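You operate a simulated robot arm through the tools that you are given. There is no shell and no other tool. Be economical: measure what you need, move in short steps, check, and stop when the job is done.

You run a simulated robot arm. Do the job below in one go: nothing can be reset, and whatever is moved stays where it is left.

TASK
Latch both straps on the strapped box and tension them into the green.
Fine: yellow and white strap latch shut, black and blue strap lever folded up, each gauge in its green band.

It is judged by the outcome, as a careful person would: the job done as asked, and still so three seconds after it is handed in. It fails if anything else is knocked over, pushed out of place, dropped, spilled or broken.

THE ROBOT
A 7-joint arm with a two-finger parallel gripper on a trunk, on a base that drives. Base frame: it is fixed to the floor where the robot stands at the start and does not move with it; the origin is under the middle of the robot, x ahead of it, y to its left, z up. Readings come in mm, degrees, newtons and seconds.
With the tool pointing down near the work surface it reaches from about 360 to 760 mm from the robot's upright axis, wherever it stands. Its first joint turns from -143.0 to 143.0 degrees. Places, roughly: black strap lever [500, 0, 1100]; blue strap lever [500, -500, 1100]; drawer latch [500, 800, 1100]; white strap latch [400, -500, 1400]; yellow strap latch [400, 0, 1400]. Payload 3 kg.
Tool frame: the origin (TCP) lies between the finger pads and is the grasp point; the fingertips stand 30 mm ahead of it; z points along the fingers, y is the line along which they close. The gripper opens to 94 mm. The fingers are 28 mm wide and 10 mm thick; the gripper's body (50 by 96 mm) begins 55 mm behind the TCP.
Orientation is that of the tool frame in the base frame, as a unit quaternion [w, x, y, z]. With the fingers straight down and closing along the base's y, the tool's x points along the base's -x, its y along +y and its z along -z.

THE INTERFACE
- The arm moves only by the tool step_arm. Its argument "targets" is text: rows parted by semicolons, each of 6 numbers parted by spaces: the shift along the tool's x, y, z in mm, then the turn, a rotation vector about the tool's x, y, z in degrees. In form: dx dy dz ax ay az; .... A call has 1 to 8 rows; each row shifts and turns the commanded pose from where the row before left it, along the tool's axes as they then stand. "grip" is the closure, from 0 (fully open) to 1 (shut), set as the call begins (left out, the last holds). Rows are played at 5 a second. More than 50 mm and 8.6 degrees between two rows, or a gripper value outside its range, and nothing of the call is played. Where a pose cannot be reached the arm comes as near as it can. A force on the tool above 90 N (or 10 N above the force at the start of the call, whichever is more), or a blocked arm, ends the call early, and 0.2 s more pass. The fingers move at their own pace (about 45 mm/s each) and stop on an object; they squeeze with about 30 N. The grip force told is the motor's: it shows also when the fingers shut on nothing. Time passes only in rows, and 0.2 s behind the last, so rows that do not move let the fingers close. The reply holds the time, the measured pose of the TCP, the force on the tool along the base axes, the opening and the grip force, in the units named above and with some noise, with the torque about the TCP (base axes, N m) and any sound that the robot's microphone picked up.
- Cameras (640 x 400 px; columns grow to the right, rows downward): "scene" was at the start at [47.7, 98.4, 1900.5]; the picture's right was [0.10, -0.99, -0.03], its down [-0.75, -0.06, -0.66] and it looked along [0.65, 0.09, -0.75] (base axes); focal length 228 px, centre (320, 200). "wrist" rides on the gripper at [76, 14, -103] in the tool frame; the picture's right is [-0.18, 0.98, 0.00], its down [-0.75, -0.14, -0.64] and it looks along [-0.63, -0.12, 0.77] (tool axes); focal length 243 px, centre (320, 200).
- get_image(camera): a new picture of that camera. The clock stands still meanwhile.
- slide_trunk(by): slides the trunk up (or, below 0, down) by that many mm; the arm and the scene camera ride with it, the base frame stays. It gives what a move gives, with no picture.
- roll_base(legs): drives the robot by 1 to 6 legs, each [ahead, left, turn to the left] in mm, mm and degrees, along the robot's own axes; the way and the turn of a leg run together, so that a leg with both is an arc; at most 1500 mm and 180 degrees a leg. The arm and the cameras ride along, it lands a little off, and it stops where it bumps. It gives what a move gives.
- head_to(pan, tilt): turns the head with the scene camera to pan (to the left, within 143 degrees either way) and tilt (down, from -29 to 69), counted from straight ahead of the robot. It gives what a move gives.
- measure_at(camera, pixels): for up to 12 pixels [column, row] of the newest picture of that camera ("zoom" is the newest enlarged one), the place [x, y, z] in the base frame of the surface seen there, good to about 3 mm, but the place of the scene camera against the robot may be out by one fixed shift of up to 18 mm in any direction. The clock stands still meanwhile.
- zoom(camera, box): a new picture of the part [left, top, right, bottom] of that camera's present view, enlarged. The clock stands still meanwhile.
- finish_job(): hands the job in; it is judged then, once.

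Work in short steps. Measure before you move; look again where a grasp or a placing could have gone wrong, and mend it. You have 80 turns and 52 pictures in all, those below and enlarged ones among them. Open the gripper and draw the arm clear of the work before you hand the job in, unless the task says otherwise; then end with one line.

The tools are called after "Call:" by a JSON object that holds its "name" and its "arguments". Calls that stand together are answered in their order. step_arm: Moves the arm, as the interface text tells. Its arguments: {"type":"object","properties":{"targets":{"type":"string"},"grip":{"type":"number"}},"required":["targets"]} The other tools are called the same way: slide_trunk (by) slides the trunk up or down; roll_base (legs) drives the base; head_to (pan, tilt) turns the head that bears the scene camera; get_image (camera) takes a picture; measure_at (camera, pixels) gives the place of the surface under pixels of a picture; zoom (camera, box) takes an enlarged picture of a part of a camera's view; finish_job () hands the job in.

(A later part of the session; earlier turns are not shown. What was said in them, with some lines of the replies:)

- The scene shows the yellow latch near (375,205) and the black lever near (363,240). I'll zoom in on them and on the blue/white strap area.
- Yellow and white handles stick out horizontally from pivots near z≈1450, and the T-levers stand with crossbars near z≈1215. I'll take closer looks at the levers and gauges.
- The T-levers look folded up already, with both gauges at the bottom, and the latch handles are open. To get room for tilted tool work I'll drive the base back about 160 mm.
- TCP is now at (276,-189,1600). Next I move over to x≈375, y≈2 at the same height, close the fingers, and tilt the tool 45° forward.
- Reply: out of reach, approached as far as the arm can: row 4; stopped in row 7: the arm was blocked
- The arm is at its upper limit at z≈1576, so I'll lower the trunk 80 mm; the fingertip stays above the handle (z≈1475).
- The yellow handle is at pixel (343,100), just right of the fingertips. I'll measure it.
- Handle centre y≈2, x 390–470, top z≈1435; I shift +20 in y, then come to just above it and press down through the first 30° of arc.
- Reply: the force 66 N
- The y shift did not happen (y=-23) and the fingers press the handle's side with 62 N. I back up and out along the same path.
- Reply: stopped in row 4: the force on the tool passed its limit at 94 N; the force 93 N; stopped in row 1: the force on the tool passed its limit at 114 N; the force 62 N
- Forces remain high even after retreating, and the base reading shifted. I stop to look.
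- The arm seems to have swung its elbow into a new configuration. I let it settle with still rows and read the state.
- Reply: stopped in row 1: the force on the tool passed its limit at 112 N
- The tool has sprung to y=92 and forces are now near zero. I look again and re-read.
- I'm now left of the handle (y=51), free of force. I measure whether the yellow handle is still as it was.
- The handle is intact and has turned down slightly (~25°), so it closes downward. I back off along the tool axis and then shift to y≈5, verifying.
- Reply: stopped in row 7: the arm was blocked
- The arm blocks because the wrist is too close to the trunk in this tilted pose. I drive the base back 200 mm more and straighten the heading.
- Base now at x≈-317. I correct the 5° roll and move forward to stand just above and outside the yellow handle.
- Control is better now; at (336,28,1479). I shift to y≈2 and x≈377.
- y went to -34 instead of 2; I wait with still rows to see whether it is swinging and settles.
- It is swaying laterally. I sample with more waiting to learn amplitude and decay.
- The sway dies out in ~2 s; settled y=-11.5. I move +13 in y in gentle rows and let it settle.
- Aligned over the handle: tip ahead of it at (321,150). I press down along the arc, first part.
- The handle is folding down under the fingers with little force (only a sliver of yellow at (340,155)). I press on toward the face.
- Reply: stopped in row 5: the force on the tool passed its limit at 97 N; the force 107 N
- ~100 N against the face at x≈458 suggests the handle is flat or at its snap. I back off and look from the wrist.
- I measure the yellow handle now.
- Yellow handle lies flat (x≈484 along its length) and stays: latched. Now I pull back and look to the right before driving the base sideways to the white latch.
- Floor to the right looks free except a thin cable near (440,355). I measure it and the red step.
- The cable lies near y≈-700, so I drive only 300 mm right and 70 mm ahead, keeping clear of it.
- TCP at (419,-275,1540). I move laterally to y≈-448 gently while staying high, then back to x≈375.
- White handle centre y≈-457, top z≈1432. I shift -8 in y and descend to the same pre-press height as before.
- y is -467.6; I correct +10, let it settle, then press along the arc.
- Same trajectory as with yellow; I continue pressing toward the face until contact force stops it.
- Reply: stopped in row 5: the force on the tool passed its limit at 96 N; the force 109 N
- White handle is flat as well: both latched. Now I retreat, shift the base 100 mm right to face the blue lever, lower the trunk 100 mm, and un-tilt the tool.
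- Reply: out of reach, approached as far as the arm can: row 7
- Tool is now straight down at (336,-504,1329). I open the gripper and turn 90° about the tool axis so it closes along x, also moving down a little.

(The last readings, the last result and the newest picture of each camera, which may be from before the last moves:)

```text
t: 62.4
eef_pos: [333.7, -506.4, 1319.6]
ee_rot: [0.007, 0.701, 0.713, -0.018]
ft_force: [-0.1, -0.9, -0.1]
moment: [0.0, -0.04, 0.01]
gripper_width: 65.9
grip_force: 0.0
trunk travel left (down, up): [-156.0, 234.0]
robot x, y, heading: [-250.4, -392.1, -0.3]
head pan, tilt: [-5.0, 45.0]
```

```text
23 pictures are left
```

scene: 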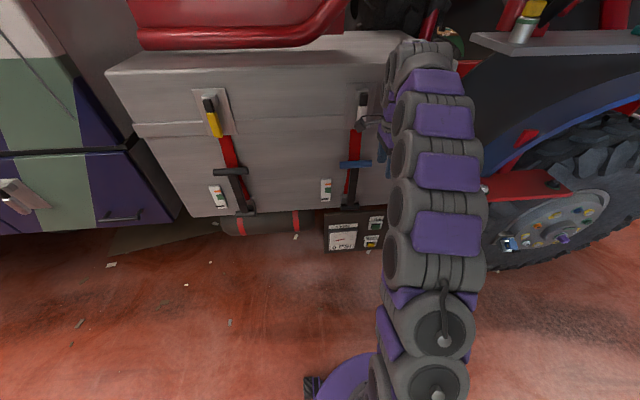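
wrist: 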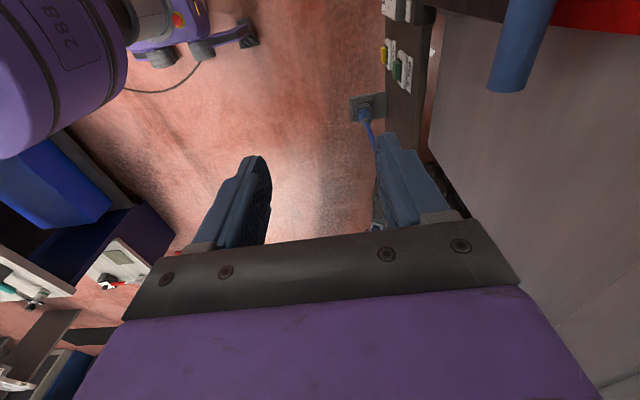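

The gripper points down with closing along x; the blue bar is at scene (355,163) and wrist (520,50). I measure both, plus the lever's lower end and the panel below.

Call:
{"name": "measure_at", "arguments": {"camera": "scene", "pixels": [[343, 163], [355, 163], [368, 163], [352, 185], [348, 205], [355, 135], [216, 172], [230, 171], [245, 170], [355, 220], [325, 190], [245, 210]]}}

Call:
{"name": "measure_at", "arguments": {"camera": "wrist", "pixels": [[505, 85], [515, 50], [535, 8], [408, 12], [395, 70], [370, 105]]}}

Call:
{"name": "zoom", "arguments": {"camera": "scene", "box": [190, 120, 390, 260]}}

```text
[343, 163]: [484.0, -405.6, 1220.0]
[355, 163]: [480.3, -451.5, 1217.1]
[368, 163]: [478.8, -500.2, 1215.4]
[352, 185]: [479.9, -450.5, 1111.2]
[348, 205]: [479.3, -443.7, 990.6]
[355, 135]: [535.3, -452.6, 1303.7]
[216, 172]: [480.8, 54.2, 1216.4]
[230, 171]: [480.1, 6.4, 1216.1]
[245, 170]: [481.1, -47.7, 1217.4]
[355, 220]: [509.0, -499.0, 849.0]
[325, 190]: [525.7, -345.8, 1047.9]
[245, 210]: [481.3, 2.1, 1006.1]
```

```text
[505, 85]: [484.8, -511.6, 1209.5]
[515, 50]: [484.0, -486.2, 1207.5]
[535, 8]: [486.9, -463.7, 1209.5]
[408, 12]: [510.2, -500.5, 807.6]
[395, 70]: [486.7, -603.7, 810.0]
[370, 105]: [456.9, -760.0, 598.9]
```

```text
2.86 times, centred on (290, 190) of scene
```

zoom: 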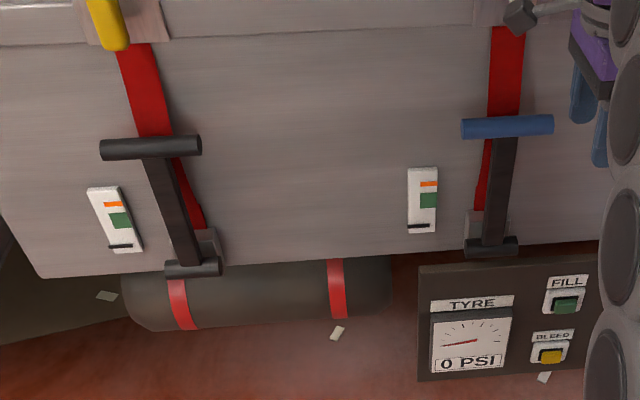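

The flat white latch would collide with a vertical gripper, so I'll approach the bar tilted 45° and grip it on the left arm of the T (y≈-420), beside the stem. First I tilt and shift in y at the current spot.

Call:
{"name": "step_arm", "arguments": {"targets": "5 0 0 -7.5 0 0; 12 0 0 -7.5 0 0; 15 0 0 -7.5 0 0; 15 0 0 -7.5 0 0; 15 0 0 -7.5 0 0; 12 0 0 -7.5 0 0; 5 0 0 0 0 0; 0 0 0 0 0 0", "grip": 0.5}}

Call:
{"name": "step_arm", "arguments": {"targets": "0 0 0 0 0 0; 0 0 0 0 0 0; 0 0 0 0 0 0; 0 0 0 0 0 0; 0 0 0 0 0 0; 0 0 0 0 0 0; 0 0 0 0 0 0; 0 0 0 0 0 0"}}

```text
t: 64.2
eef_pos: [332.1, -420.6, 1316.2]
ee_rot: [0.277, 0.644, 0.666, 0.256]
ft_force: [-0.8, 0.2, 0.6]
moment: [0.0, 0.06, 0.0]
gripper_width: 47.2
grip_force: 0.1
trunk travel left (down, up): [-156.0, 234.0]
robot x, y, heading: [-247.2, -392.2, -0.1]
head pan, tilt: [-5.0, 45.0]
```

```text
t: 66.0
eef_pos: [335.1, -421.4, 1316.1]
ee_rot: [0.277, 0.644, 0.666, 0.255]
ft_force: [0.7, 0.2, 0.3]
moment: [0.02, 0.02, -0.02]
gripper_width: 47.0
grip_force: 0.0
trunk travel left (down, up): [-156.0, 234.0]
robot x, y, heading: [-247.2, -389.3, -0.3]
head pan, tilt: [-5.0, 45.0]
```

Settled at (335,-421,1316), tilt 44°. I approach to ~55 mm short of the bar.

Call:
{"name": "step_arm", "arguments": {"targets": "1 6 20 0 0 0; 1 6 30 0 0 0; 1 6 30 0 0 0; 0 6 30 0 0 0; 0 6 24 0 0 0; 0 0 0 0 0 0; 0 0 0 0 0 0; 0 0 0 0 0 0"}}

Call:
{"name": "get_image", "arguments": {"camera": "wrist"}}

Call:
{"name": "zoom", "arguments": {"camera": "scene", "box": [280, 80, 440, 220]}}

```text
t: 67.8
eef_pos: [447.4, -420.8, 1242.0]
ee_rot: [0.276, 0.644, 0.667, 0.255]
ft_force: [0.9, 0.1, -0.1]
moment: [0.01, 0.02, 0.02]
gripper_width: 46.9
grip_force: 0.0
trunk travel left (down, up): [-156.0, 234.0]
robot x, y, heading: [-249.7, -387.5, -0.2]
head pan, tilt: [-5.0, 45.0]
```

```text
21 pictures are left
```

wrist: 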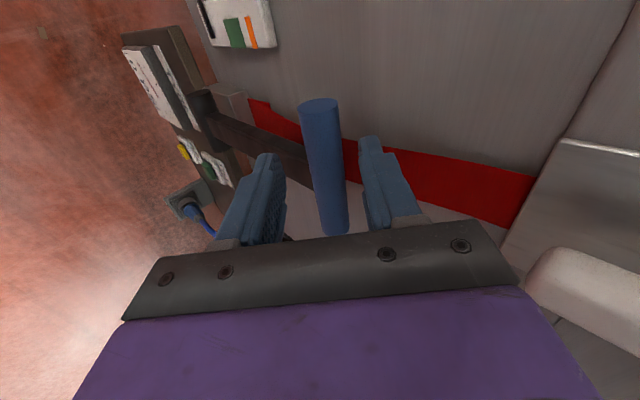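

```text
2.86 times, centred on (360, 150) of scene
```

zoom: 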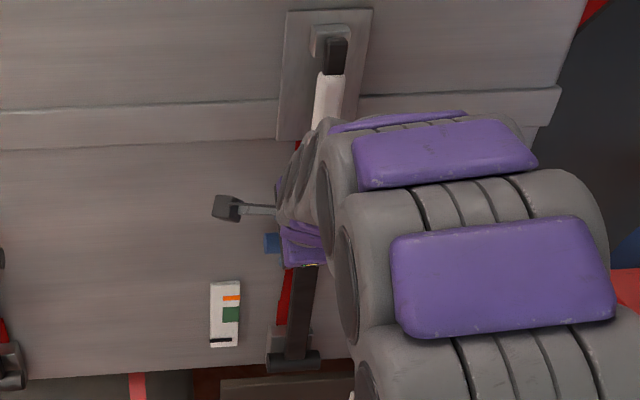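

The bar sits nicely between the fingers. I measure the bar's near end, its edge, and the stem.

Call:
{"name": "measure_at", "arguments": {"camera": "wrist", "pixels": [[320, 106], [322, 130], [330, 180], [335, 225], [305, 108], [338, 108], [290, 148], [240, 125], [215, 115], [355, 170]]}}

```text
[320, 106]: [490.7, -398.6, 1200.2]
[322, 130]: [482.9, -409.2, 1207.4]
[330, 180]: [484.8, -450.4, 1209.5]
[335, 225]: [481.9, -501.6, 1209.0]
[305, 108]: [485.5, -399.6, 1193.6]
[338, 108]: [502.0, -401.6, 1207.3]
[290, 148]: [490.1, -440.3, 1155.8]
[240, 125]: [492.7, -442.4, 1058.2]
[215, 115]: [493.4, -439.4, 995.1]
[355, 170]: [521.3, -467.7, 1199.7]
```

Bar centre is (493,1200), stem edge at y=-440. I advance 56 mm with +3 in y, then close.

Call:
{"name": "step_arm", "arguments": {"targets": "1 0 12 0 0 0; 1 0 15 0 0 0; 1 0 15 0 0 0; 1 0 14 0 0 0; 0 0 0 0 0 0; 0 0 0 0 0 0"}}

Call:
{"name": "step_arm", "arguments": {"targets": "0 0 0 0 0 0; 0 0 0 0 0 0; 0 0 0 0 0 0", "grip": 1}}

Call:
{"name": "get_image", "arguments": {"camera": "wrist"}}

```text
t: 69.2
eef_pos: [486.8, -417.4, 1200.6]
ee_rot: [0.276, 0.644, 0.666, 0.255]
ft_force: [0.7, 0.0, -0.8]
moment: [0.01, -0.01, 0.03]
gripper_width: 47.0
grip_force: 0.0
trunk travel left (down, up): [-156.0, 234.0]
robot x, y, heading: [-252.1, -389.5, -0.4]
head pan, tilt: [-5.0, 45.0]
```

```text
t: 70.0
eef_pos: [485.9, -416.7, 1202.2]
ee_rot: [0.277, 0.644, 0.665, 0.257]
ft_force: [2.5, 0.9, 10.2]
moment: [0.82, -0.26, -0.58]
gripper_width: 31.1
grip_force: 45.4
trunk travel left (down, up): [-156.0, 234.0]
robot x, y, heading: [-254.2, -386.3, -0.2]
head pan, tilt: [-5.0, 45.0]
```

```text
19 pictures are left
```

wrist: 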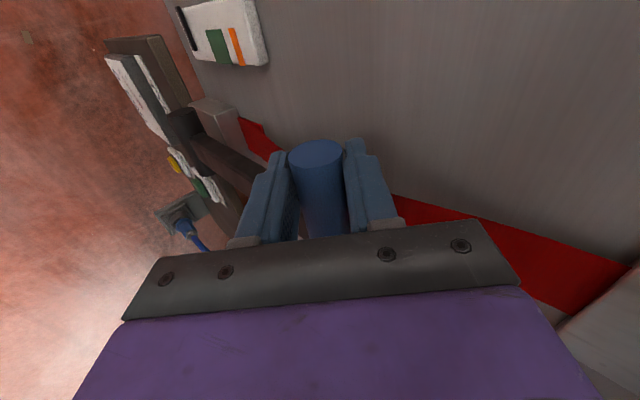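

Gripped at 31 mm width; the gauge's black marker is visible at the low end. I pull the lever out along the arc by 20° first and read the forces.

Call:
{"name": "step_arm", "arguments": {"targets": "0 -13.6 -11.8 0 0 0; 0 -14.2 -11 0 0 0; 0 -15.3 -9.4 0 0 0; 0 -16 -8.1 0 0 0; 0 0 0 0 0 0"}}

Call:
{"name": "get_image", "arguments": {"camera": "wrist"}}

```text
t: 71.2
eef_pos: [410.6, -417.1, 1191.8]
ee_rot: [0.278, 0.644, 0.665, 0.256]
ft_force: [-7.7, 4.8, 38.2]
moment: [1.03, -0.7, -0.72]
gripper_width: 28.4
grip_force: 45.2
trunk travel left (down, up): [-156.0, 234.0]
robot x, y, heading: [-247.8, -391.2, -0.2]
head pan, tilt: [-5.0, 45.0]
```

```text
18 pictures are left
```

wrist: 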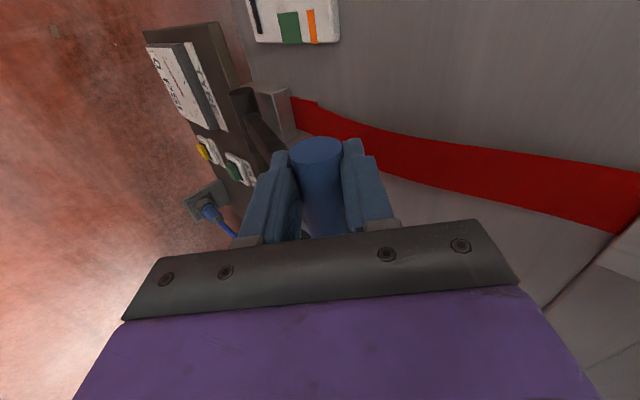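

The lever follows with modest force. I continue to about 50°.

Call:
{"name": "step_arm", "arguments": {"targets": "0 -15.7 -7.2 0 0 0; 0 -16.2 -5.6 0 0 0; 0 -16.7 -3.6 0 0 0; 0 -17.2 -2.2 0 0 0; 0 -17.5 -0.5 0 0 0; 0 -17.5 1 0 0 0; 0 0 0 0 0 0"}}

Call:
{"name": "get_image", "arguments": {"camera": "wrist"}}

```text
t: 72.8
eef_pos: [321.8, -418.3, 1133.9]
ee_rot: [0.278, 0.643, 0.666, 0.258]
ft_force: [-49.1, 23.4, 49.8]
moment: [1.49, -0.32, -0.3]
gripper_width: 29.3
grip_force: 44.6
trunk travel left (down, up): [-156.0, 234.0]
robot x, y, heading: [-249.9, -388.2, -0.6]
head pan, tilt: [-5.0, 45.0]
```

```text
17 pictures are left
```

wrist: 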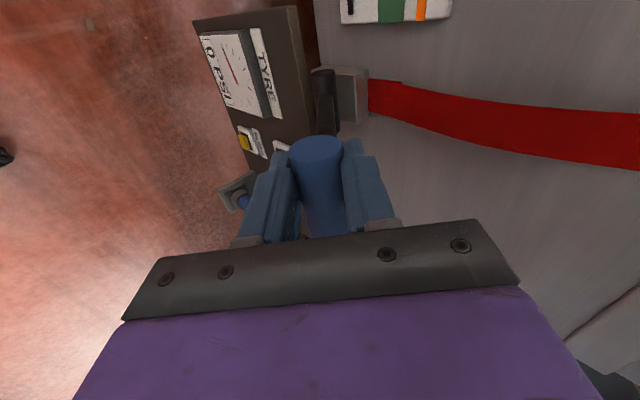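

The gauge marker seems still low at this stage. I swing the lever back up along the same arc and check.

Call:
{"name": "step_arm", "arguments": {"targets": "0 17.5 -1 0 0 0; 0 17.5 0.5 0 0 0; 0 17.2 2.2 0 0 0; 0 16.7 3.6 0 0 0; 0 16.2 5.6 0 0 0; 0 15.7 7.2 0 0 0; 0 16 8.1 0 0 0; 0 15.3 9.4 0 0 0"}}

Call:
{"name": "step_arm", "arguments": {"targets": "0 14.2 11 0 0 0; 0 13.6 11.8 0 0 0; 0 0 0 0 0 0"}}

Call:
{"name": "get_image", "arguments": {"camera": "wrist"}}

```text
t: 74.6
eef_pos: [451.8, -419.1, 1201.7]
ee_rot: [0.279, 0.644, 0.664, 0.257]
ft_force: [-8.5, -6.3, 23.6]
moment: [0.23, 0.18, -1.13]
gripper_width: 28.7
grip_force: 45.3
trunk travel left (down, up): [-156.0, 234.0]
robot x, y, heading: [-248.0, -391.9, -0.2]
head pan, tilt: [-5.0, 45.0]
```

```text
t: 75.4
eef_pos: [484.8, -419.1, 1203.6]
ee_rot: [0.278, 0.644, 0.664, 0.258]
ft_force: [-4.6, -8.6, 25.2]
moment: [0.55, 0.44, -0.99]
gripper_width: 28.8
grip_force: 44.7
trunk travel left (down, up): [-156.0, 234.0]
robot x, y, heading: [-255.6, -390.4, -0.4]
head pan, tilt: [-5.0, 45.0]
```

```text
16 pictures are left
```

wrist: 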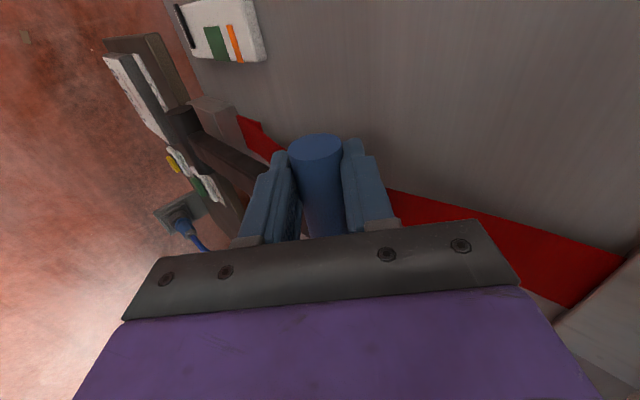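

Lever is up but the gauge hasn't moved, so a fuller stroke is needed. Using the fitted pivot (≈(472,1000), R≈202) I pull it down to about 76°.

Call:
{"name": "step_arm", "arguments": {"targets": "0 -25.5 -24.1 0 0 0; 0 -29.4 -19.3 0 0 0; 0 -32.3 -13.9 0 0 0; 0 -34.2 -8 0 0 0; 0 -35.1 -2 0 0 0"}}

Call:
{"name": "step_arm", "arguments": {"targets": "0 -34.9 4.1 0 0 0; 0 -33.6 10.2 0 0 0; 0 -31.4 15.9 0 0 0; 0 0 0 0 0 0"}}

Call:
{"name": "get_image", "arguments": {"camera": "wrist"}}

```text
t: 76.6
eef_pos: [326.0, -418.6, 1140.7]
ee_rot: [0.275, 0.644, 0.667, 0.255]
ft_force: [-8.5, 10.3, 16.6]
moment: [1.9, -0.56, 0.0]
gripper_width: 28.5
grip_force: 44.6
trunk travel left (down, up): [-156.0, 234.0]
robot x, y, heading: [-246.6, -385.9, -0.1]
head pan, tilt: [-5.0, 45.0]
```

```text
t: 77.2
eef_pos: [296.8, -420.0, 1104.4]
ee_rot: [0.287, 0.635, 0.667, 0.264]
ft_force: [-9.5, 28.4, 42.5]
moment: [1.06, -0.16, -0.82]
gripper_width: 29.0
grip_force: 45.5
trunk travel left (down, up): [-156.0, 234.0]
robot x, y, heading: [-249.6, -386.0, -0.2]
head pan, tilt: [-5.0, 45.0]
stopped in row 2: the force on the tool passed its limit at 118 N (the readings are from after the stop); the commanded pose is now the measured one
```

```text
15 pictures are left
```

wrist: 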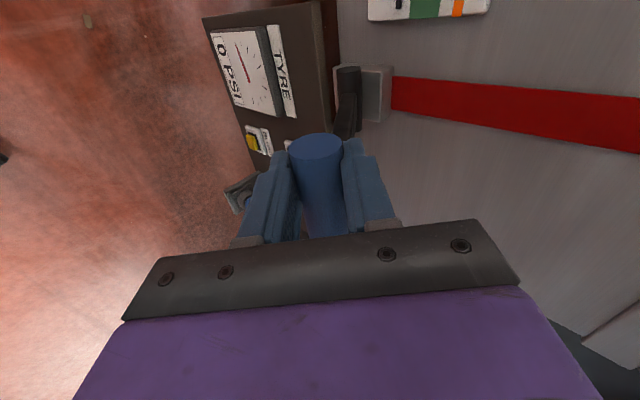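

The lever hit 118 N at ~60°, the strap is now taut and the gauge marker has moved closer to the green. I zoom on the gauge.

Call:
{"name": "zoom", "arguments": {"camera": "wrist", "box": [330, 0, 530, 120]}}

```text
3.20 times, centred on (430, 60) of wrist
```

zoom: 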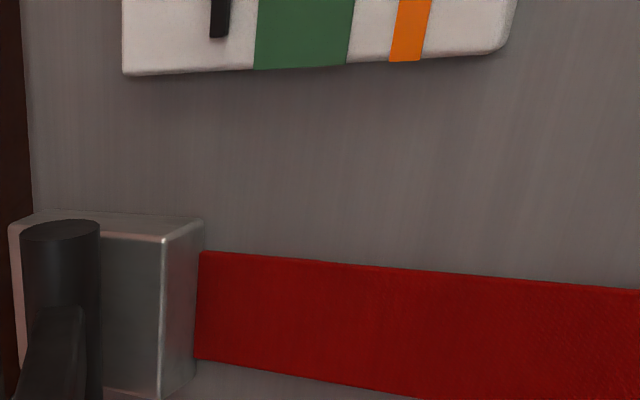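

Marker has gone roughly halfway toward the green: one stroke = one notch. I swing the lever back up fully and check the gauge.

Call:
{"name": "step_arm", "arguments": {"targets": "0 20 -2 0 0 0; 0 20 -2 0 0 0; 0 21 1.5 0 0 0; 0 21 1.5 0 0 0; 0 20 6 0 0 0; 0 20.5 6 0 0 0; 0 19 10 0 0 0; 0 18.3 10 0 0 0"}}

Call:
{"name": "step_arm", "arguments": {"targets": "0 12 10 0 0 0; 0 12.7 9.6 0 0 0; 0 8 8 0 0 0; 0 8 8 0 0 0; 0 0 0 0 0 0"}}

Call:
{"name": "zoom", "arguments": {"camera": "wrist", "box": [140, 0, 400, 170]}}

```text
t: 79.0
eef_pos: [429.6, -423.9, 1196.8]
ee_rot: [0.289, 0.638, 0.663, 0.265]
ft_force: [-14.4, -5.8, 41.6]
moment: [0.33, 0.03, -1.18]
gripper_width: 29.2
grip_force: 44.6
trunk travel left (down, up): [-156.0, 234.0]
robot x, y, heading: [-248.7, -389.2, -0.4]
head pan, tilt: [-5.0, 45.0]
```

```text
t: 80.2
eef_pos: [482.1, -422.8, 1202.5]
ee_rot: [0.288, 0.638, 0.663, 0.266]
ft_force: [-3.3, -20.1, 68.1]
moment: [0.87, -0.23, -0.9]
gripper_width: 30.5
grip_force: 44.8
trunk travel left (down, up): [-156.0, 234.0]
robot x, y, heading: [-249.6, -386.8, -0.3]
head pan, tilt: [-5.0, 45.0]
```

```text
2.35 times, centred on (270, 85) of wrist
```

zoom: 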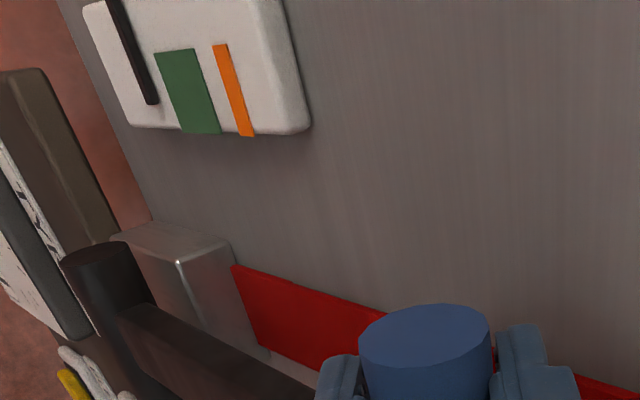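

The marker held just below the green. I do one more stroke down to ~60°, watching the gauge at the end.

Call:
{"name": "step_arm", "arguments": {"targets": "0 -24.8 -24.8 0 0 0; 0 -28.9 -20.2 0 0 0; 0 -31.9 -14.9 0 0 0; 0 -34 -8.9 0 0 0; 0 -35.1 -3 0 0 0"}}

Call:
{"name": "step_arm", "arguments": {"targets": "0 -17 1 0 0 0; 0 -18 2 0 0 0; 0 -6 1.5 0 0 0; 0 -6 1.5 0 0 0; 0 -5 1.5 0 0 0; 0 0 0 0 0 0"}}

Call:
{"name": "zoom", "arguments": {"camera": "wrist", "box": [330, 0, 530, 120]}}

```text
t: 81.4
eef_pos: [322.1, -419.5, 1136.4]
ee_rot: [0.281, 0.637, 0.668, 0.264]
ft_force: [-26.2, 0.5, 31.3]
moment: [1.71, -0.41, 0.07]
gripper_width: 29.2
grip_force: 45.0
trunk travel left (down, up): [-156.0, 234.0]
robot x, y, heading: [-249.4, -389.6, -0.6]
head pan, tilt: [-5.0, 45.0]
```

```text
t: 82.6
eef_pos: [295.8, -420.8, 1104.4]
ee_rot: [0.289, 0.629, 0.669, 0.27]
ft_force: [-27.0, 41.8, 61.3]
moment: [1.35, -0.4, 0.1]
gripper_width: 29.7
grip_force: 44.6
trunk travel left (down, up): [-156.0, 234.0]
robot x, y, heading: [-253.0, -390.4, -0.2]
head pan, tilt: [-5.0, 45.0]
stopped in row 6: the force on the tool passed its limit at 97 N (the readings are from after the stop); the commanded pose is now the measured one
```

```text
3.20 times, centred on (430, 60) of wrist
```

zoom: 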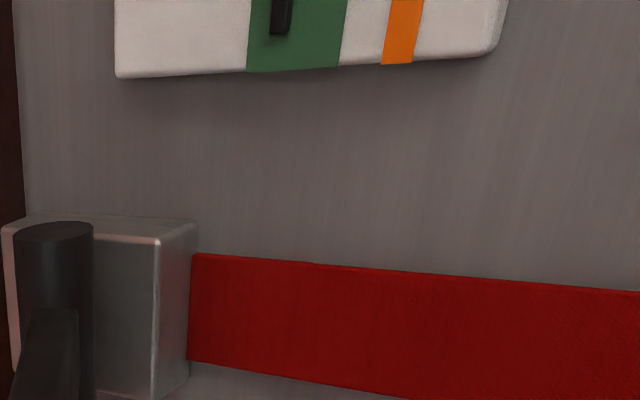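

The marker is now inside the green. I swing the lever back up fully.

Call:
{"name": "step_arm", "arguments": {"targets": "0 20 -2 0 0 0; 0 20 -2 0 0 0; 0 21 1.5 0 0 0; 0 21 1.5 0 0 0; 0 20 6 0 0 0; 0 20.5 6 0 0 0; 0 19 10 0 0 0; 0 18.3 10 0 0 0"}}

Call:
{"name": "step_arm", "arguments": {"targets": "0 12 10 0 0 0; 0 12.7 9.6 0 0 0; 0 9 9 0 0 0; 0 10 9 0 0 0; 0 0 0 0 0 0; 0 0 0 0 0 0"}}

```text
t: 84.4
eef_pos: [435.9, -428.0, 1191.5]
ee_rot: [0.29, 0.636, 0.664, 0.267]
ft_force: [-8.5, -5.1, 12.6]
moment: [-0.25, 0.27, -1.65]
gripper_width: 32.9
grip_force: 45.1
trunk travel left (down, up): [-156.0, 234.0]
robot x, y, heading: [-247.7, -390.8, -0.2]
head pan, tilt: [-5.0, 45.0]
```

```text
t: 85.8
eef_pos: [492.6, -427.5, 1197.1]
ee_rot: [0.288, 0.636, 0.665, 0.267]
ft_force: [-11.4, -28.2, 5.5]
moment: [0.43, 0.05, -1.0]
gripper_width: 32.9
grip_force: 44.6
trunk travel left (down, up): [-156.0, 234.0]
robot x, y, heading: [-248.0, -389.6, -0.3]
head pan, tilt: [-5.0, 45.0]
```

Lever should be up (TCP x 492.6). I open the fingers and withdraw along the tool axis, then check lever and gauge.

Call:
{"name": "step_arm", "arguments": {"targets": "0 0 0 0 0 0; 0 0 0 0 0 0; 0 0 -5 0 0 0; 0 0 -12 0 0 0; 0 0 -20 0 0 0; 0 0 -25 0 0 0; 0 0 0 0 0 0; 0 0 0 0 0 0", "grip": 0.5}}

Call:
{"name": "get_image", "arguments": {"camera": "wrist"}}

```text
t: 87.6
eef_pos: [449.4, -422.9, 1241.4]
ee_rot: [0.288, 0.635, 0.665, 0.267]
ft_force: [0.9, -0.2, 0.1]
moment: [0.0, -0.04, 0.0]
gripper_width: 47.2
grip_force: 0.0
trunk travel left (down, up): [-156.0, 234.0]
robot x, y, heading: [-243.0, -384.9, -0.3]
head pan, tilt: [-5.0, 45.0]
```

```text
11 pictures are left
```

wrist: 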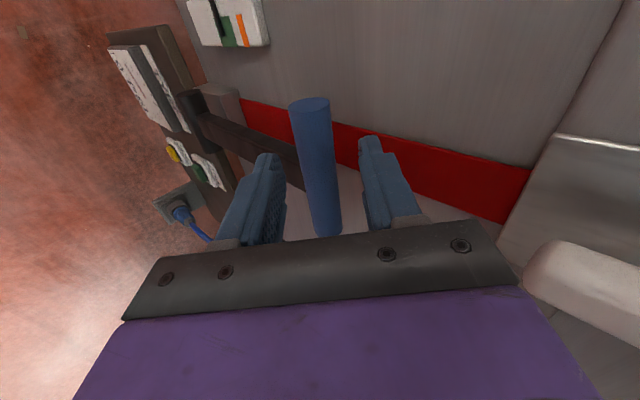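

Call:
{"name": "measure_at", "arguments": {"camera": "wrist", "pixels": [[310, 103], [313, 130], [320, 180], [240, 135], [205, 120]]}}

Call:
{"name": "zoom", "arguments": {"camera": "wrist", "box": [160, 0, 340, 110]}}

```text
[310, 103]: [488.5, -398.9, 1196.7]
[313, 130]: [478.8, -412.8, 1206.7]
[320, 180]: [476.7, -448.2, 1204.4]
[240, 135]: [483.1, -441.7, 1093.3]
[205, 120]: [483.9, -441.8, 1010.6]
```

```text
3.56 times, centred on (250, 55) of wrist
```

zoom: 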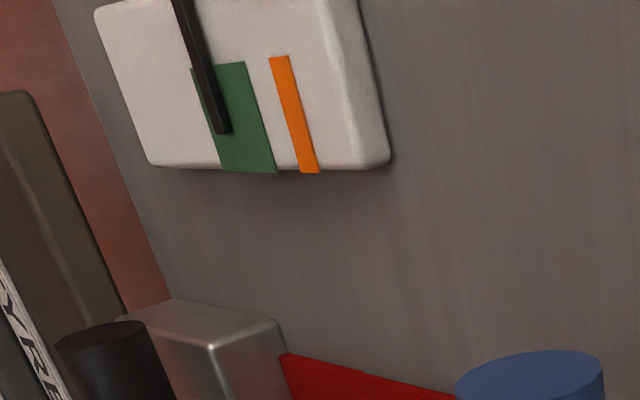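

The marker appears in the lower part of the green; I measure marker and band heights to be sure.

Call:
{"name": "measure_at", "arguments": {"camera": "zoom", "pixels": [[205, 80], [220, 128], [208, 130], [195, 75], [225, 165], [270, 165], [240, 68], [315, 165], [300, 168], [150, 155], [385, 160]]}}

```text
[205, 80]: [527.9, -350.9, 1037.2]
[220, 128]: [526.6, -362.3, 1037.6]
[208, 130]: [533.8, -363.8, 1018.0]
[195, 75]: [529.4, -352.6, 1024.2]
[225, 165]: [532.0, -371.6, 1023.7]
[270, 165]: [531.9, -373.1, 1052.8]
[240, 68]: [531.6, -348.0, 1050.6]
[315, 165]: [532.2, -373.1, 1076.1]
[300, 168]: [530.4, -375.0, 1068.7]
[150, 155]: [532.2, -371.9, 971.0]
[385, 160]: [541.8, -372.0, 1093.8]
```

Green spans z 1022–1053 and the marker is at 1037: centred. Blue lever is up. I withdraw and drive the base 458 mm left to repeat on the black lever.

Call:
{"name": "step_arm", "arguments": {"targets": "0 0 -20 0 0 0; 0 0 -25 0 0 0; 0 0 -20 0 0 0; 0 0 0 0 0 0"}}

Call:
{"name": "roll_base", "arguments": {"legs": [[0, 458, 0]]}}

Call:
{"name": "step_arm", "arguments": {"targets": "0 0 0 0 0 0; 0 0 0 0 0 0; 0 0 0 0 0 0; 0 0 0 0 0 0; 0 0 0 0 0 0; 0 0 0 0 0 0; 0 0 0 0 0 0; 0 0 0 0 0 0"}}

Call:
{"name": "step_arm", "arguments": {"targets": "0 0 0 0 0 0; 0 0 0 0 0 0; 0 0 0 0 0 0; 0 0 0 0 0 0"}}

```text
t: 88.6
eef_pos: [402.9, -419.6, 1285.2]
ee_rot: [0.289, 0.635, 0.666, 0.265]
ft_force: [-0.1, 0.0, -0.2]
moment: [0.0, -0.02, -0.01]
gripper_width: 46.9
grip_force: 0.1
trunk travel left (down, up): [-156.0, 234.0]
robot x, y, heading: [-250.5, -386.9, -0.5]
head pan, tilt: [-5.0, 45.0]
```

```text
t: 91.3
eef_pos: [403.3, 16.4, 1284.6]
ee_rot: [0.285, 0.638, 0.663, 0.269]
ft_force: [-0.3, -0.6, 1.2]
moment: [0.03, -0.04, 0.03]
gripper_width: 46.9
grip_force: 0.1
trunk travel left (down, up): [-156.0, 234.0]
robot x, y, heading: [-247.3, 63.5, -0.3]
head pan, tilt: [-5.0, 45.0]
```

```text
t: 93.1
eef_pos: [403.4, 23.2, 1285.7]
ee_rot: [0.287, 0.637, 0.664, 0.266]
ft_force: [-0.3, 0.1, 0.3]
moment: [0.03, -0.02, 0.0]
gripper_width: 47.0
grip_force: 0.0
trunk travel left (down, up): [-156.0, 234.0]
robot x, y, heading: [-248.7, 63.2, -0.2]
head pan, tilt: [-5.0, 45.0]
```

```text
t: 94.1
eef_pos: [403.5, 26.0, 1286.2]
ee_rot: [0.29, 0.636, 0.664, 0.266]
ft_force: [-0.5, 0.3, 0.2]
moment: [-0.01, -0.02, -0.04]
gripper_width: 47.0
grip_force: 0.0
trunk travel left (down, up): [-156.0, 234.0]
robot x, y, heading: [-244.8, 59.1, -0.3]
head pan, tilt: [-5.0, 45.0]
```

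At y=26, need ≈39. I shift +13 gently and advance 62 mm to the pre-grasp point, then look.

Call:
{"name": "step_arm", "arguments": {"targets": "3 0 0 0 0 0; 4 0 0 0 0 0; 4 0 0 0 0 0; 3 0 15 0 0 0; 0 0 17 0 0 0; 0 0 17 0 0 0; 0 0 14 0 0 0; 0 0 0 0 0 0"}}

Call:
{"name": "step_arm", "arguments": {"targets": "0 0 0 0 0 0; 0 0 0 0 0 0; 0 0 0 0 0 0; 0 0 0 0 0 0; 0 0 0 0 0 0"}}

Call:
{"name": "get_image", "arguments": {"camera": "wrist"}}

```text
t: 95.9
eef_pos: [447.9, 40.4, 1243.2]
ee_rot: [0.289, 0.636, 0.664, 0.266]
ft_force: [0.5, -0.2, -0.1]
moment: [-0.02, 0.02, -0.01]
gripper_width: 46.9
grip_force: 0.1
trunk travel left (down, up): [-156.0, 234.0]
robot x, y, heading: [-248.5, 56.0, -0.1]
head pan, tilt: [-5.0, 45.0]
```

```text
t: 97.1
eef_pos: [448.0, 40.4, 1242.0]
ee_rot: [0.289, 0.636, 0.664, 0.266]
ft_force: [1.2, 0.6, 0.0]
moment: [-0.02, -0.01, -0.03]
gripper_width: 47.2
grip_force: 0.1
trunk travel left (down, up): [-156.0, 234.0]
robot x, y, heading: [-243.5, 60.8, -0.2]
head pan, tilt: [-5.0, 45.0]
```

```text
9 pictures are left
```

wrist: 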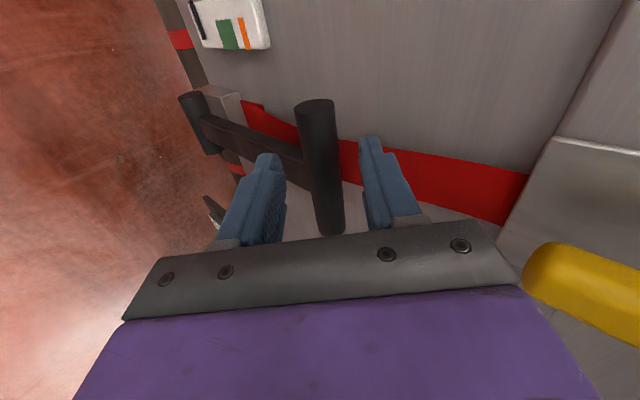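

Call:
{"name": "measure_at", "arguments": {"camera": "wrist", "pixels": [[316, 105], [320, 130], [328, 180], [290, 155], [240, 135]]}}

```text
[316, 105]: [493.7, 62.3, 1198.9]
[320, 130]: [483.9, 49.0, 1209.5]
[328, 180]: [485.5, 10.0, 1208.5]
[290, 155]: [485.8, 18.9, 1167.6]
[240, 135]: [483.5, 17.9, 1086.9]
```

Black bar end at y=62, stem edge at 18; grip at y=40 is good. I advance 56 mm and close.

Call:
{"name": "step_arm", "arguments": {"targets": "0 0 12 0 0 0; 0 -1 15 0 0 0; 0 -1 15 0 0 0; 0 0 14 0 0 0; 0 0 0 0 0 0; 0 0 0 0 0 0"}}

Call:
{"name": "step_arm", "arguments": {"targets": "0 0 0 0 0 0; 0 0 0 0 0 0; 0 0 0 0 0 0; 0 0 0 0 0 0", "grip": 1}}

```text
t: 98.5
eef_pos: [486.7, 39.7, 1202.5]
ee_rot: [0.289, 0.636, 0.664, 0.266]
ft_force: [-0.2, -0.4, -0.6]
moment: [-0.01, -0.02, 0.01]
gripper_width: 46.9
grip_force: 0.1
trunk travel left (down, up): [-156.0, 234.0]
robot x, y, heading: [-247.6, 66.2, -0.3]
head pan, tilt: [-5.0, 45.0]
```

```text
t: 99.5
eef_pos: [486.5, 40.0, 1202.1]
ee_rot: [0.287, 0.637, 0.664, 0.266]
ft_force: [-5.8, 0.8, -6.2]
moment: [0.72, 0.06, -0.79]
gripper_width: 30.7
grip_force: 44.9
trunk travel left (down, up): [-156.0, 234.0]
robot x, y, heading: [-244.0, 60.0, -0.3]
head pan, tilt: [-5.0, 45.0]
```

Gripped. I pull the black lever along the same arc to ~60° and zoom on its gauge.

Call:
{"name": "step_arm", "arguments": {"targets": "0 -24.8 -24.8 0 0 0; 0 -28.9 -20.2 0 0 0; 0 -31.9 -14.9 0 0 0; 0 -34 -8.9 0 0 0; 0 -35.1 -3 0 0 0"}}

Call:
{"name": "step_arm", "arguments": {"targets": "0 -17 1 0 0 0; 0 -18 2 0 0 0; 0 -6 1.5 0 0 0; 0 -6 1.5 0 0 0; 0 -5 1.5 0 0 0; 0 0 0 0 0 0"}}

Call:
{"name": "zoom", "arguments": {"camera": "wrist", "box": [330, 0, 530, 120]}}

```text
t: 100.7
eef_pos: [324.6, 37.1, 1138.5]
ee_rot: [0.287, 0.634, 0.667, 0.267]
ft_force: [-14.1, 26.9, 21.8]
moment: [1.69, -0.39, -0.01]
gripper_width: 28.9
grip_force: 45.4
trunk travel left (down, up): [-156.0, 234.0]
robot x, y, heading: [-246.3, 61.7, -0.4]
head pan, tilt: [-5.0, 45.0]
```

```text
t: 102.1
eef_pos: [294.9, 33.7, 1104.9]
ee_rot: [0.294, 0.633, 0.664, 0.269]
ft_force: [-2.8, 47.7, 73.7]
moment: [0.96, -0.67, -0.11]
gripper_width: 29.5
grip_force: 44.9
trunk travel left (down, up): [-156.0, 234.0]
robot x, y, heading: [-244.4, 61.0, -0.3]
head pan, tilt: [-5.0, 45.0]
```

```text
3.20 times, centred on (430, 60) of wrist
```

zoom: 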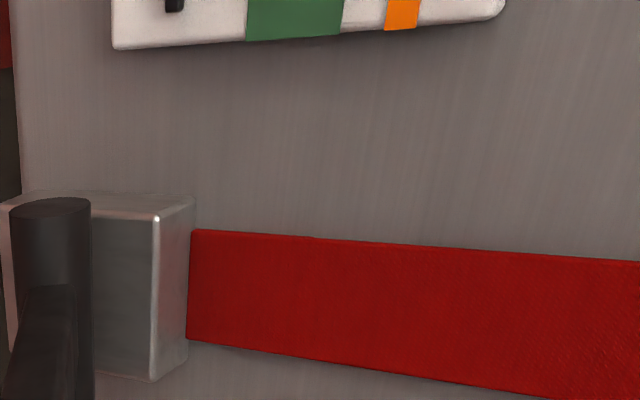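

Black's gauge marker is at 175 px with green at 247–343, so more strokes are needed. I return the lever up and pull again.

Call:
{"name": "step_arm", "arguments": {"targets": "0 22 -3 0 0 0; 0 21 -2.5 0 0 0; 0 21 1 0 0 0; 0 21 1.5 0 0 0; 0 20 6 0 0 0; 0 20.5 6 0 0 0; 0 19 10 0 0 0; 0 18.3 10 0 0 0"}}

Call:
{"name": "step_arm", "arguments": {"targets": "0 12 10 0 0 0; 0 12.7 9.6 0 0 0; 0 8 8 0 0 0; 0 8 8 0 0 0; 0 0 0 0 0 0"}}

```text
t: 103.9
eef_pos: [429.2, 30.6, 1199.2]
ee_rot: [0.292, 0.636, 0.662, 0.268]
ft_force: [-21.4, -19.6, 24.5]
moment: [-0.24, 1.92, -1.98]
gripper_width: 36.5
grip_force: 44.9
trunk travel left (down, up): [-156.0, 234.0]
robot x, y, heading: [-246.1, 63.0, -0.4]
head pan, tilt: [-5.0, 45.0]
```

```text
t: 105.1
eef_pos: [483.1, 34.6, 1202.2]
ee_rot: [0.29, 0.635, 0.663, 0.27]
ft_force: [-0.2, -18.1, 41.8]
moment: [0.85, -0.52, -0.71]
gripper_width: 29.0
grip_force: 45.3
trunk travel left (down, up): [-156.0, 234.0]
robot x, y, heading: [-248.5, 63.9, -0.4]
head pan, tilt: [-5.0, 45.0]
```

Back up; the grip has slid to y≈34.6, close to the stem, so I re-seat it: open slightly, shift +6 in y, close.

Call:
{"name": "step_arm", "arguments": {"targets": "0 0 0 0 0 0; 0 0 0 0 0 0; 2 0 0 0 0 0; 2 0 0 0 0 0; 2 0 0 0 0 0; 0 0 0 0 0 0; 0 0 0 0 0 0; 0 0 0 0 0 0", "grip": 0.55}}

Call:
{"name": "step_arm", "arguments": {"targets": "0 0 0 0 0 0; 0 0 0 0 0 0; 0 0 0 0 0 0; 0 0 0 0 0 0", "grip": 1}}

```text
t: 106.9
eef_pos: [484.2, 44.2, 1198.3]
ee_rot: [0.289, 0.636, 0.665, 0.266]
ft_force: [-0.9, 0.2, 0.2]
moment: [0.02, 0.0, -0.01]
gripper_width: 42.5
grip_force: 0.1
trunk travel left (down, up): [-156.0, 234.0]
robot x, y, heading: [-246.9, 61.2, -0.1]
head pan, tilt: [-5.0, 45.0]
```

```text
t: 107.9
eef_pos: [483.5, 44.8, 1201.3]
ee_rot: [0.29, 0.636, 0.664, 0.268]
ft_force: [2.4, 2.6, 23.9]
moment: [1.14, -0.35, -0.59]
gripper_width: 31.5
grip_force: 45.5
trunk travel left (down, up): [-156.0, 234.0]
robot x, y, heading: [-250.6, 63.8, -0.4]
head pan, tilt: [-5.0, 45.0]
```

Re-seated at y≈45. I pull the second stroke and check the gauge.

Call:
{"name": "step_arm", "arguments": {"targets": "0 -24.8 -24.8 0 0 0; 0 -28.9 -20.2 0 0 0; 0 -31.9 -14.9 0 0 0; 0 -34 -8.9 0 0 0; 0 -35.1 -3 0 0 0"}}

Call:
{"name": "step_arm", "arguments": {"targets": "0 -17 1 0 0 0; 0 -18 2 0 0 0; 0 -6 1.5 0 0 0; 0 -6 1.5 0 0 0; 0 -4 1.5 0 0 0; 0 0 0 0 0 0"}}

Call:
{"name": "zoom", "arguments": {"camera": "wrist", "box": [330, 0, 530, 120]}}

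```text
t: 109.1
eef_pos: [320.2, 43.2, 1136.4]
ee_rot: [0.287, 0.634, 0.667, 0.266]
ft_force: [-11.6, 29.1, 14.4]
moment: [1.82, -0.29, 0.18]
gripper_width: 28.7
grip_force: 44.8
trunk travel left (down, up): [-156.0, 234.0]
robot x, y, heading: [-246.9, 62.0, -0.3]
head pan, tilt: [-5.0, 45.0]
```

```text
t: 110.5
eef_pos: [296.0, 32.4, 1104.2]
ee_rot: [0.292, 0.629, 0.665, 0.275]
ft_force: [-18.5, 47.1, 48.9]
moment: [1.16, -0.31, -0.21]
gripper_width: 29.4
grip_force: 45.3
trunk travel left (down, up): [-156.0, 234.0]
robot x, y, heading: [-246.7, 62.0, -0.1]
head pan, tilt: [-5.0, 45.0]
stopped in row 6: the force on the tool passed its limit at 93 N (the readings are from after the stop); the commanded pose is now the measured one
```

```text
3.20 times, centred on (430, 60) of wrist
```

zoom: 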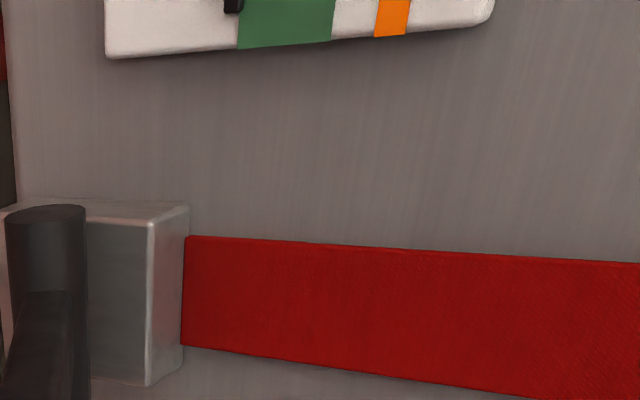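

The marker is close to the green's lower edge; with parallax I must measure it exactly before deciding on another stroke.

Call:
{"name": "measure_at", "arguments": {"camera": "zoom", "pixels": [[233, 2], [233, 8], [226, 3], [241, 3], [237, 45], [245, 40], [238, 30], [331, 38], [325, 20], [110, 30], [376, 20], [406, 20]]}}

```text
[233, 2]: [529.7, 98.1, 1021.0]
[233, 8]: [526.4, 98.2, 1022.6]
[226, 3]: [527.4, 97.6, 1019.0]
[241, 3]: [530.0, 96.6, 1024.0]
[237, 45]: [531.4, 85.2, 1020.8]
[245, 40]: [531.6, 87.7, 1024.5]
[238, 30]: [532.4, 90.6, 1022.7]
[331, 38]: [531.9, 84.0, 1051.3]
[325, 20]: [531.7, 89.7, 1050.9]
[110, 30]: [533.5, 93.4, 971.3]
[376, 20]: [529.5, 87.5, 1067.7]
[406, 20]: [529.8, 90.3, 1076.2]
```

Marker sits at z≈1021, right at the band's lower edge (1022–1052); one more notch (~20 mm) puts it mid-green. I return the lever up, also nudging +y.

Call:
{"name": "step_arm", "arguments": {"targets": "0 20 -2 0 0 0; 1 20 -2 0 0 0; 1 21 1.5 0 0 0; 1 21 1.5 0 0 0; 1 20 6 0 0 0; 1 20.5 6 0 0 0; 1 19 10 0 0 0; 1 18.3 10 0 0 0"}}

Call:
{"name": "step_arm", "arguments": {"targets": "0 12 10 0 0 0; 0 12.7 9.6 0 0 0; 0 8 8 0 0 0; 0 8 8 0 0 0; 0 0 0 0 0 0"}}

Call:
{"name": "step_arm", "arguments": {"targets": "0 0 0 0 0 0; 0 0 0 0 0 0; 0 0 0 0 0 0; 0 0 0 0 0 0; 0 0 0 0 0 0; 0 0 0 0 0 0; 0 0 0 0 0 0", "grip": 0.55}}

```text
t: 112.2
eef_pos: [427.9, 29.3, 1197.9]
ee_rot: [0.294, 0.636, 0.659, 0.275]
ft_force: [-20.9, -35.2, 28.9]
moment: [-0.82, 1.7, -2.32]
gripper_width: 36.5
grip_force: 44.7
trunk travel left (down, up): [-156.0, 234.0]
robot x, y, heading: [-245.2, 62.2, -0.3]
head pan, tilt: [-5.0, 45.0]
```

```text
t: 113.5
eef_pos: [484.5, 38.4, 1204.0]
ee_rot: [0.292, 0.634, 0.661, 0.275]
ft_force: [-0.9, -29.7, 40.3]
moment: [1.26, -0.42, -0.6]
gripper_width: 28.9
grip_force: 44.5
trunk travel left (down, up): [-156.0, 234.0]
robot x, y, heading: [-247.2, 63.8, -0.4]
head pan, tilt: [-5.0, 45.0]
```

```text
t: 115.0
eef_pos: [486.7, 38.4, 1199.0]
ee_rot: [0.291, 0.633, 0.664, 0.271]
ft_force: [-0.1, -0.2, -0.2]
moment: [0.01, -0.01, 0.0]
gripper_width: 42.4
grip_force: 0.0
trunk travel left (down, up): [-156.0, 234.0]
robot x, y, heading: [-246.5, 63.1, -0.4]
head pan, tilt: [-5.0, 45.0]
```

Lever up, grip open at y=38. I shift +5, close again, and pull the third stroke.

Call:
{"name": "step_arm", "arguments": {"targets": "2 0 0 0 0 0; 2 0 0 0 0 0; 1 0 0 0 0 0; 0 0 0 0 0 0; 0 0 0 0 0 0; 0 0 0 0 0 0"}}

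Call:
{"name": "step_arm", "arguments": {"targets": "0 0 0 0 0 0; 0 0 0 0 0 0; 0 0 0 0 0 0; 0 0 0 0 0 0", "grip": 1}}

Call:
{"name": "step_arm", "arguments": {"targets": "0 -24.8 -24.8 0 0 0; 0 -28.9 -20.2 0 0 0; 0 -31.9 -14.9 0 0 0; 0 -34 -8.9 0 0 0; 0 -35.1 -3 0 0 0"}}

Call:
{"name": "step_arm", "arguments": {"targets": "0 -17 1 0 0 0; 0 -18 2 0 0 0; 0 -6 1.5 0 0 0; 0 -6 1.5 0 0 0; 0 -4 1.5 0 0 0; 0 0 0 0 0 0"}}

Call:
{"name": "zoom", "arguments": {"camera": "wrist", "box": [330, 0, 530, 120]}}

```text
t: 116.5
eef_pos: [486.6, 45.3, 1197.7]
ee_rot: [0.291, 0.634, 0.663, 0.271]
ft_force: [0.6, -0.7, -0.5]
moment: [0.0, -0.02, 0.0]
gripper_width: 42.4
grip_force: 0.0
trunk travel left (down, up): [-156.0, 234.0]
robot x, y, heading: [-242.9, 62.2, -0.3]
head pan, tilt: [-5.0, 45.0]
```

```text
t: 117.5
eef_pos: [485.1, 45.2, 1201.6]
ee_rot: [0.29, 0.634, 0.663, 0.273]
ft_force: [2.2, 1.4, 15.2]
moment: [1.03, -0.31, -0.66]
gripper_width: 31.9
grip_force: 45.7
trunk travel left (down, up): [-156.0, 234.0]
robot x, y, heading: [-244.8, 62.2, -0.3]
head pan, tilt: [-5.0, 45.0]
```

```text
t: 118.7
eef_pos: [321.6, 43.0, 1138.0]
ee_rot: [0.289, 0.633, 0.665, 0.272]
ft_force: [-13.7, 28.5, 18.3]
moment: [1.8, -0.38, 0.06]
gripper_width: 28.9
grip_force: 45.2
trunk travel left (down, up): [-156.0, 234.0]
robot x, y, heading: [-247.4, 59.5, -0.0]
head pan, tilt: [-5.0, 45.0]
```

```text
t: 119.9
eef_pos: [296.7, 33.6, 1103.2]
ee_rot: [0.293, 0.628, 0.664, 0.28]
ft_force: [-30.9, 46.0, 56.4]
moment: [0.98, -0.28, -0.24]
gripper_width: 31.2
grip_force: 44.7
trunk travel left (down, up): [-156.0, 234.0]
robot x, y, heading: [-247.7, 62.7, -0.0]
head pan, tilt: [-5.0, 45.0]
stopped in row 6: the force on the tool passed its limit at 94 N (the readings are from after the stop); the commanded pose is now the measured one
```

```text
3.20 times, centred on (430, 60) of wrist
```

zoom: 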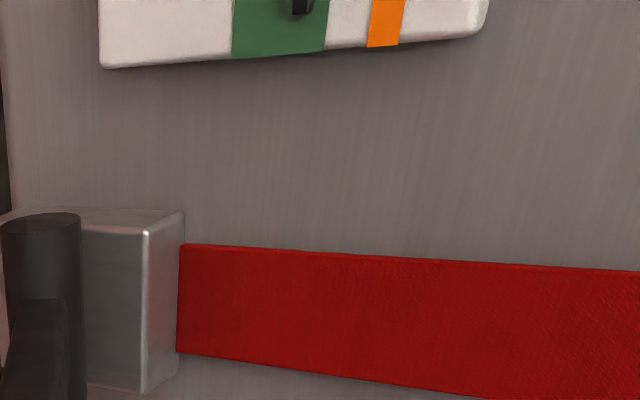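

The marker is now well inside the green (302 px in 232–328). I fold the lever fully up.

Call:
{"name": "step_arm", "arguments": {"targets": "0 20 -2 0 0 0; 1 20 -2 0 0 0; 1 21 1.5 0 0 0; 1 21 1.5 0 0 0; 1 20 6 0 0 0; 1 20.5 6 0 0 0; 1 19 10 0 0 0; 1 18.3 10 0 0 0"}}

Call:
{"name": "step_arm", "arguments": {"targets": "0 12 10 0 0 0; 0 12.7 9.6 0 0 0; 0 9 9 0 0 0; 0 10 9 0 0 0; 0 0 0 0 0 0; 0 0 0 0 0 0"}}

Call:
{"name": "step_arm", "arguments": {"targets": "0 0 0 0 0 0; 0 0 0 0 0 0; 0 0 0 0 0 0; 0 0 -5 0 0 0; 0 0 -12 0 0 0; 0 0 -20 0 0 0; 0 0 -25 0 0 0; 0 0 0 0 0 0", "grip": 0.5}}

Call:
{"name": "get_image", "arguments": {"camera": "wrist"}}

```text
t: 121.7
eef_pos: [429.3, 27.9, 1198.1]
ee_rot: [0.294, 0.635, 0.658, 0.279]
ft_force: [-19.6, -39.7, 18.8]
moment: [-0.7, 1.85, -2.11]
gripper_width: 38.1
grip_force: 44.8
trunk travel left (down, up): [-156.0, 234.0]
robot x, y, heading: [-243.0, 61.0, -0.3]
head pan, tilt: [-5.0, 45.0]
```

```text
t: 123.1
eef_pos: [484.9, 40.0, 1203.5]
ee_rot: [0.294, 0.632, 0.661, 0.278]
ft_force: [-11.2, -21.4, 32.4]
moment: [1.24, -0.29, -0.04]
gripper_width: 29.1
grip_force: 44.8
trunk travel left (down, up): [-156.0, 234.0]
robot x, y, heading: [-248.5, 63.1, -0.1]
head pan, tilt: [-5.0, 45.0]
```

```text
t: 124.9
eef_pos: [446.2, 40.9, 1241.3]
ee_rot: [0.291, 0.633, 0.662, 0.276]
ft_force: [0.2, -0.6, 0.2]
moment: [0.0, -0.04, 0.0]
gripper_width: 46.9
grip_force: 0.1
trunk travel left (down, up): [-156.0, 234.0]
robot x, y, heading: [-242.3, 60.1, -0.3]
head pan, tilt: [-5.0, 45.0]
```

```text
5 pictures are left
```

wrist: 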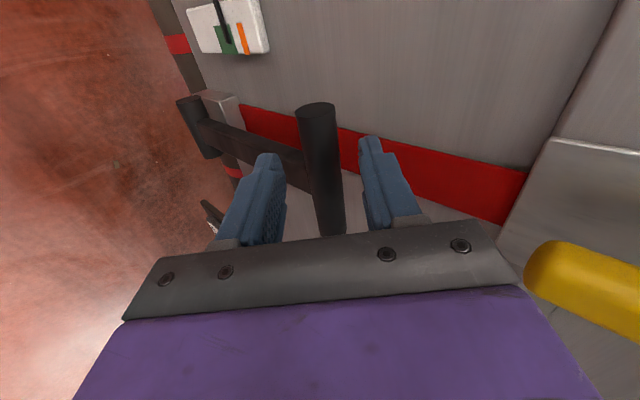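

I measure the black lever and gauge marker, then withdraw further and drive back for a scene check.

Call:
{"name": "measure_at", "arguments": {"camera": "wrist", "pixels": [[317, 108], [321, 135], [328, 180], [290, 158], [240, 138], [226, 30], [226, 38], [219, 35], [233, 48], [222, 48], [245, 45]]}}

Call:
{"name": "step_arm", "arguments": {"targets": "0 0 -25 0 0 0; 0 0 -35 0 0 0; 0 0 -35 0 0 0; 0 0 -25 0 0 0; 0 0 0 0 0 0"}}

Call:
{"name": "roll_base", "arguments": {"legs": [[-150, 0, 0], [0, -250, 0]]}}

Call:
{"name": "head_to", "arguments": {"pan": 10, "tilt": 40}}

Call:
{"name": "get_image", "arguments": {"camera": "scene"}}

```text
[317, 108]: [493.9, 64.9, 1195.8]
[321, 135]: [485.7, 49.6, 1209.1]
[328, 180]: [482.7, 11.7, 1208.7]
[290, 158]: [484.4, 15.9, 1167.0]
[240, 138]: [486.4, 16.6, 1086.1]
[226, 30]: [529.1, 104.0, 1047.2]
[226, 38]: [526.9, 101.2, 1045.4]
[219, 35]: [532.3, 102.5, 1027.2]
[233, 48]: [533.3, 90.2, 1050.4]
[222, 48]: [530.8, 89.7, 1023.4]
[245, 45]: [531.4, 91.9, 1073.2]
```

```text
t: 126.1
eef_pos: [358.8, 41.5, 1323.4]
ee_rot: [0.292, 0.632, 0.662, 0.276]
ft_force: [0.4, -0.2, 0.2]
moment: [0.01, 0.0, -0.01]
gripper_width: 47.0
grip_force: 0.0
trunk travel left (down, up): [-156.0, 234.0]
robot x, y, heading: [-248.4, 60.3, -0.4]
head pan, tilt: [-5.0, 45.0]
```

```text
t: 128.9
eef_pos: [207.0, -191.4, 1321.4]
ee_rot: [0.297, 0.631, 0.663, 0.272]
ft_force: [0.0, 0.0, 0.4]
moment: [-0.02, -0.03, -0.02]
gripper_width: 47.1
grip_force: 0.1
trunk travel left (down, up): [-156.0, 234.0]
robot x, y, heading: [-396.9, -188.5, -0.4]
head pan, tilt: [-5.0, 45.0]
```

```text
t: 129.6
eef_pos: [204.6, -194.8, 1323.4]
ee_rot: [0.295, 0.631, 0.663, 0.273]
ft_force: [0.2, 0.2, 0.1]
moment: [-0.04, -0.02, 0.0]
gripper_width: 46.7
grip_force: 0.1
trunk travel left (down, up): [-156.0, 234.0]
robot x, y, heading: [-395.2, -179.4, -0.4]
head pan, tilt: [10.0, 40.0]
```

```text
4 pictures are left
```

scene: 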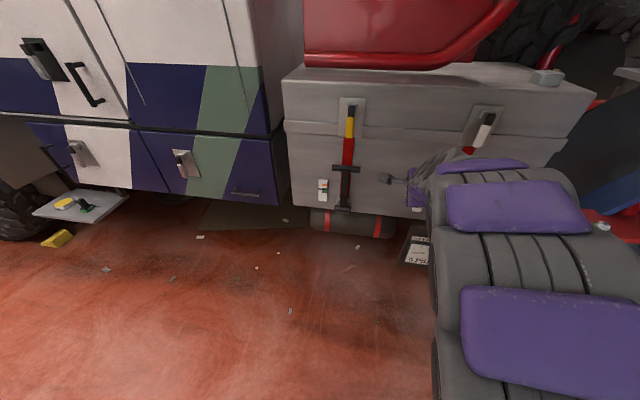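

Black marker z≈1045 within 1022–1052, lever vertical as originally. I zoom once over the box for a final check.

Call:
{"name": "zoom", "arguments": {"camera": "scene", "box": [290, 80, 530, 240]}}

```text
2.50 times, centred on (410, 160) of scene
```

zoom: 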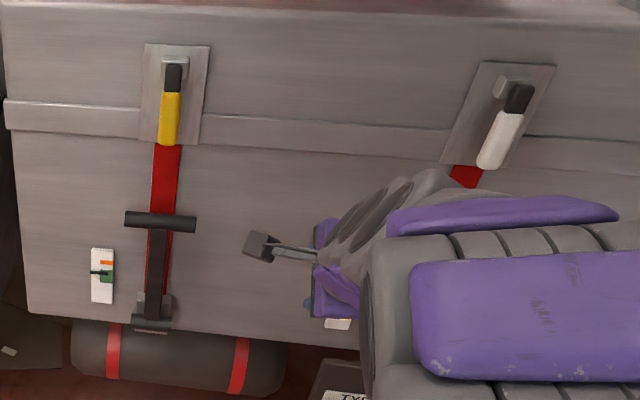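

Yellow and white are flat, the black lever is up and its gauge is in the green; blue was checked at close range. I open the gripper fully and hand in.

Call:
{"name": "step_arm", "arguments": {"targets": "0 0 0 0 0 0; 0 0 0 0 0 0; 0 0 0 0 0 0; 0 0 0 0 0 0", "grip": 0}}

Call:
{"name": "finish_job", "arguments": {}}

```text
t: 130.6
eef_pos: [204.5, -195.2, 1323.0]
ee_rot: [0.294, 0.631, 0.664, 0.273]
ft_force: [0.2, 1.6, -0.3]
moment: [0.0, 0.01, -0.06]
gripper_width: 93.8
grip_force: 0.0
trunk travel left (down, up): [-156.0, 234.0]
robot x, y, heading: [-399.1, -185.7, -0.0]
head pan, tilt: [10.0, 40.0]
```

```text
The job is handed in.
```

Both strap latches are shut, both levers are folded up, and both gauges read inside the green; the blue lever and gauge were last checked up close before I moved to the black one.
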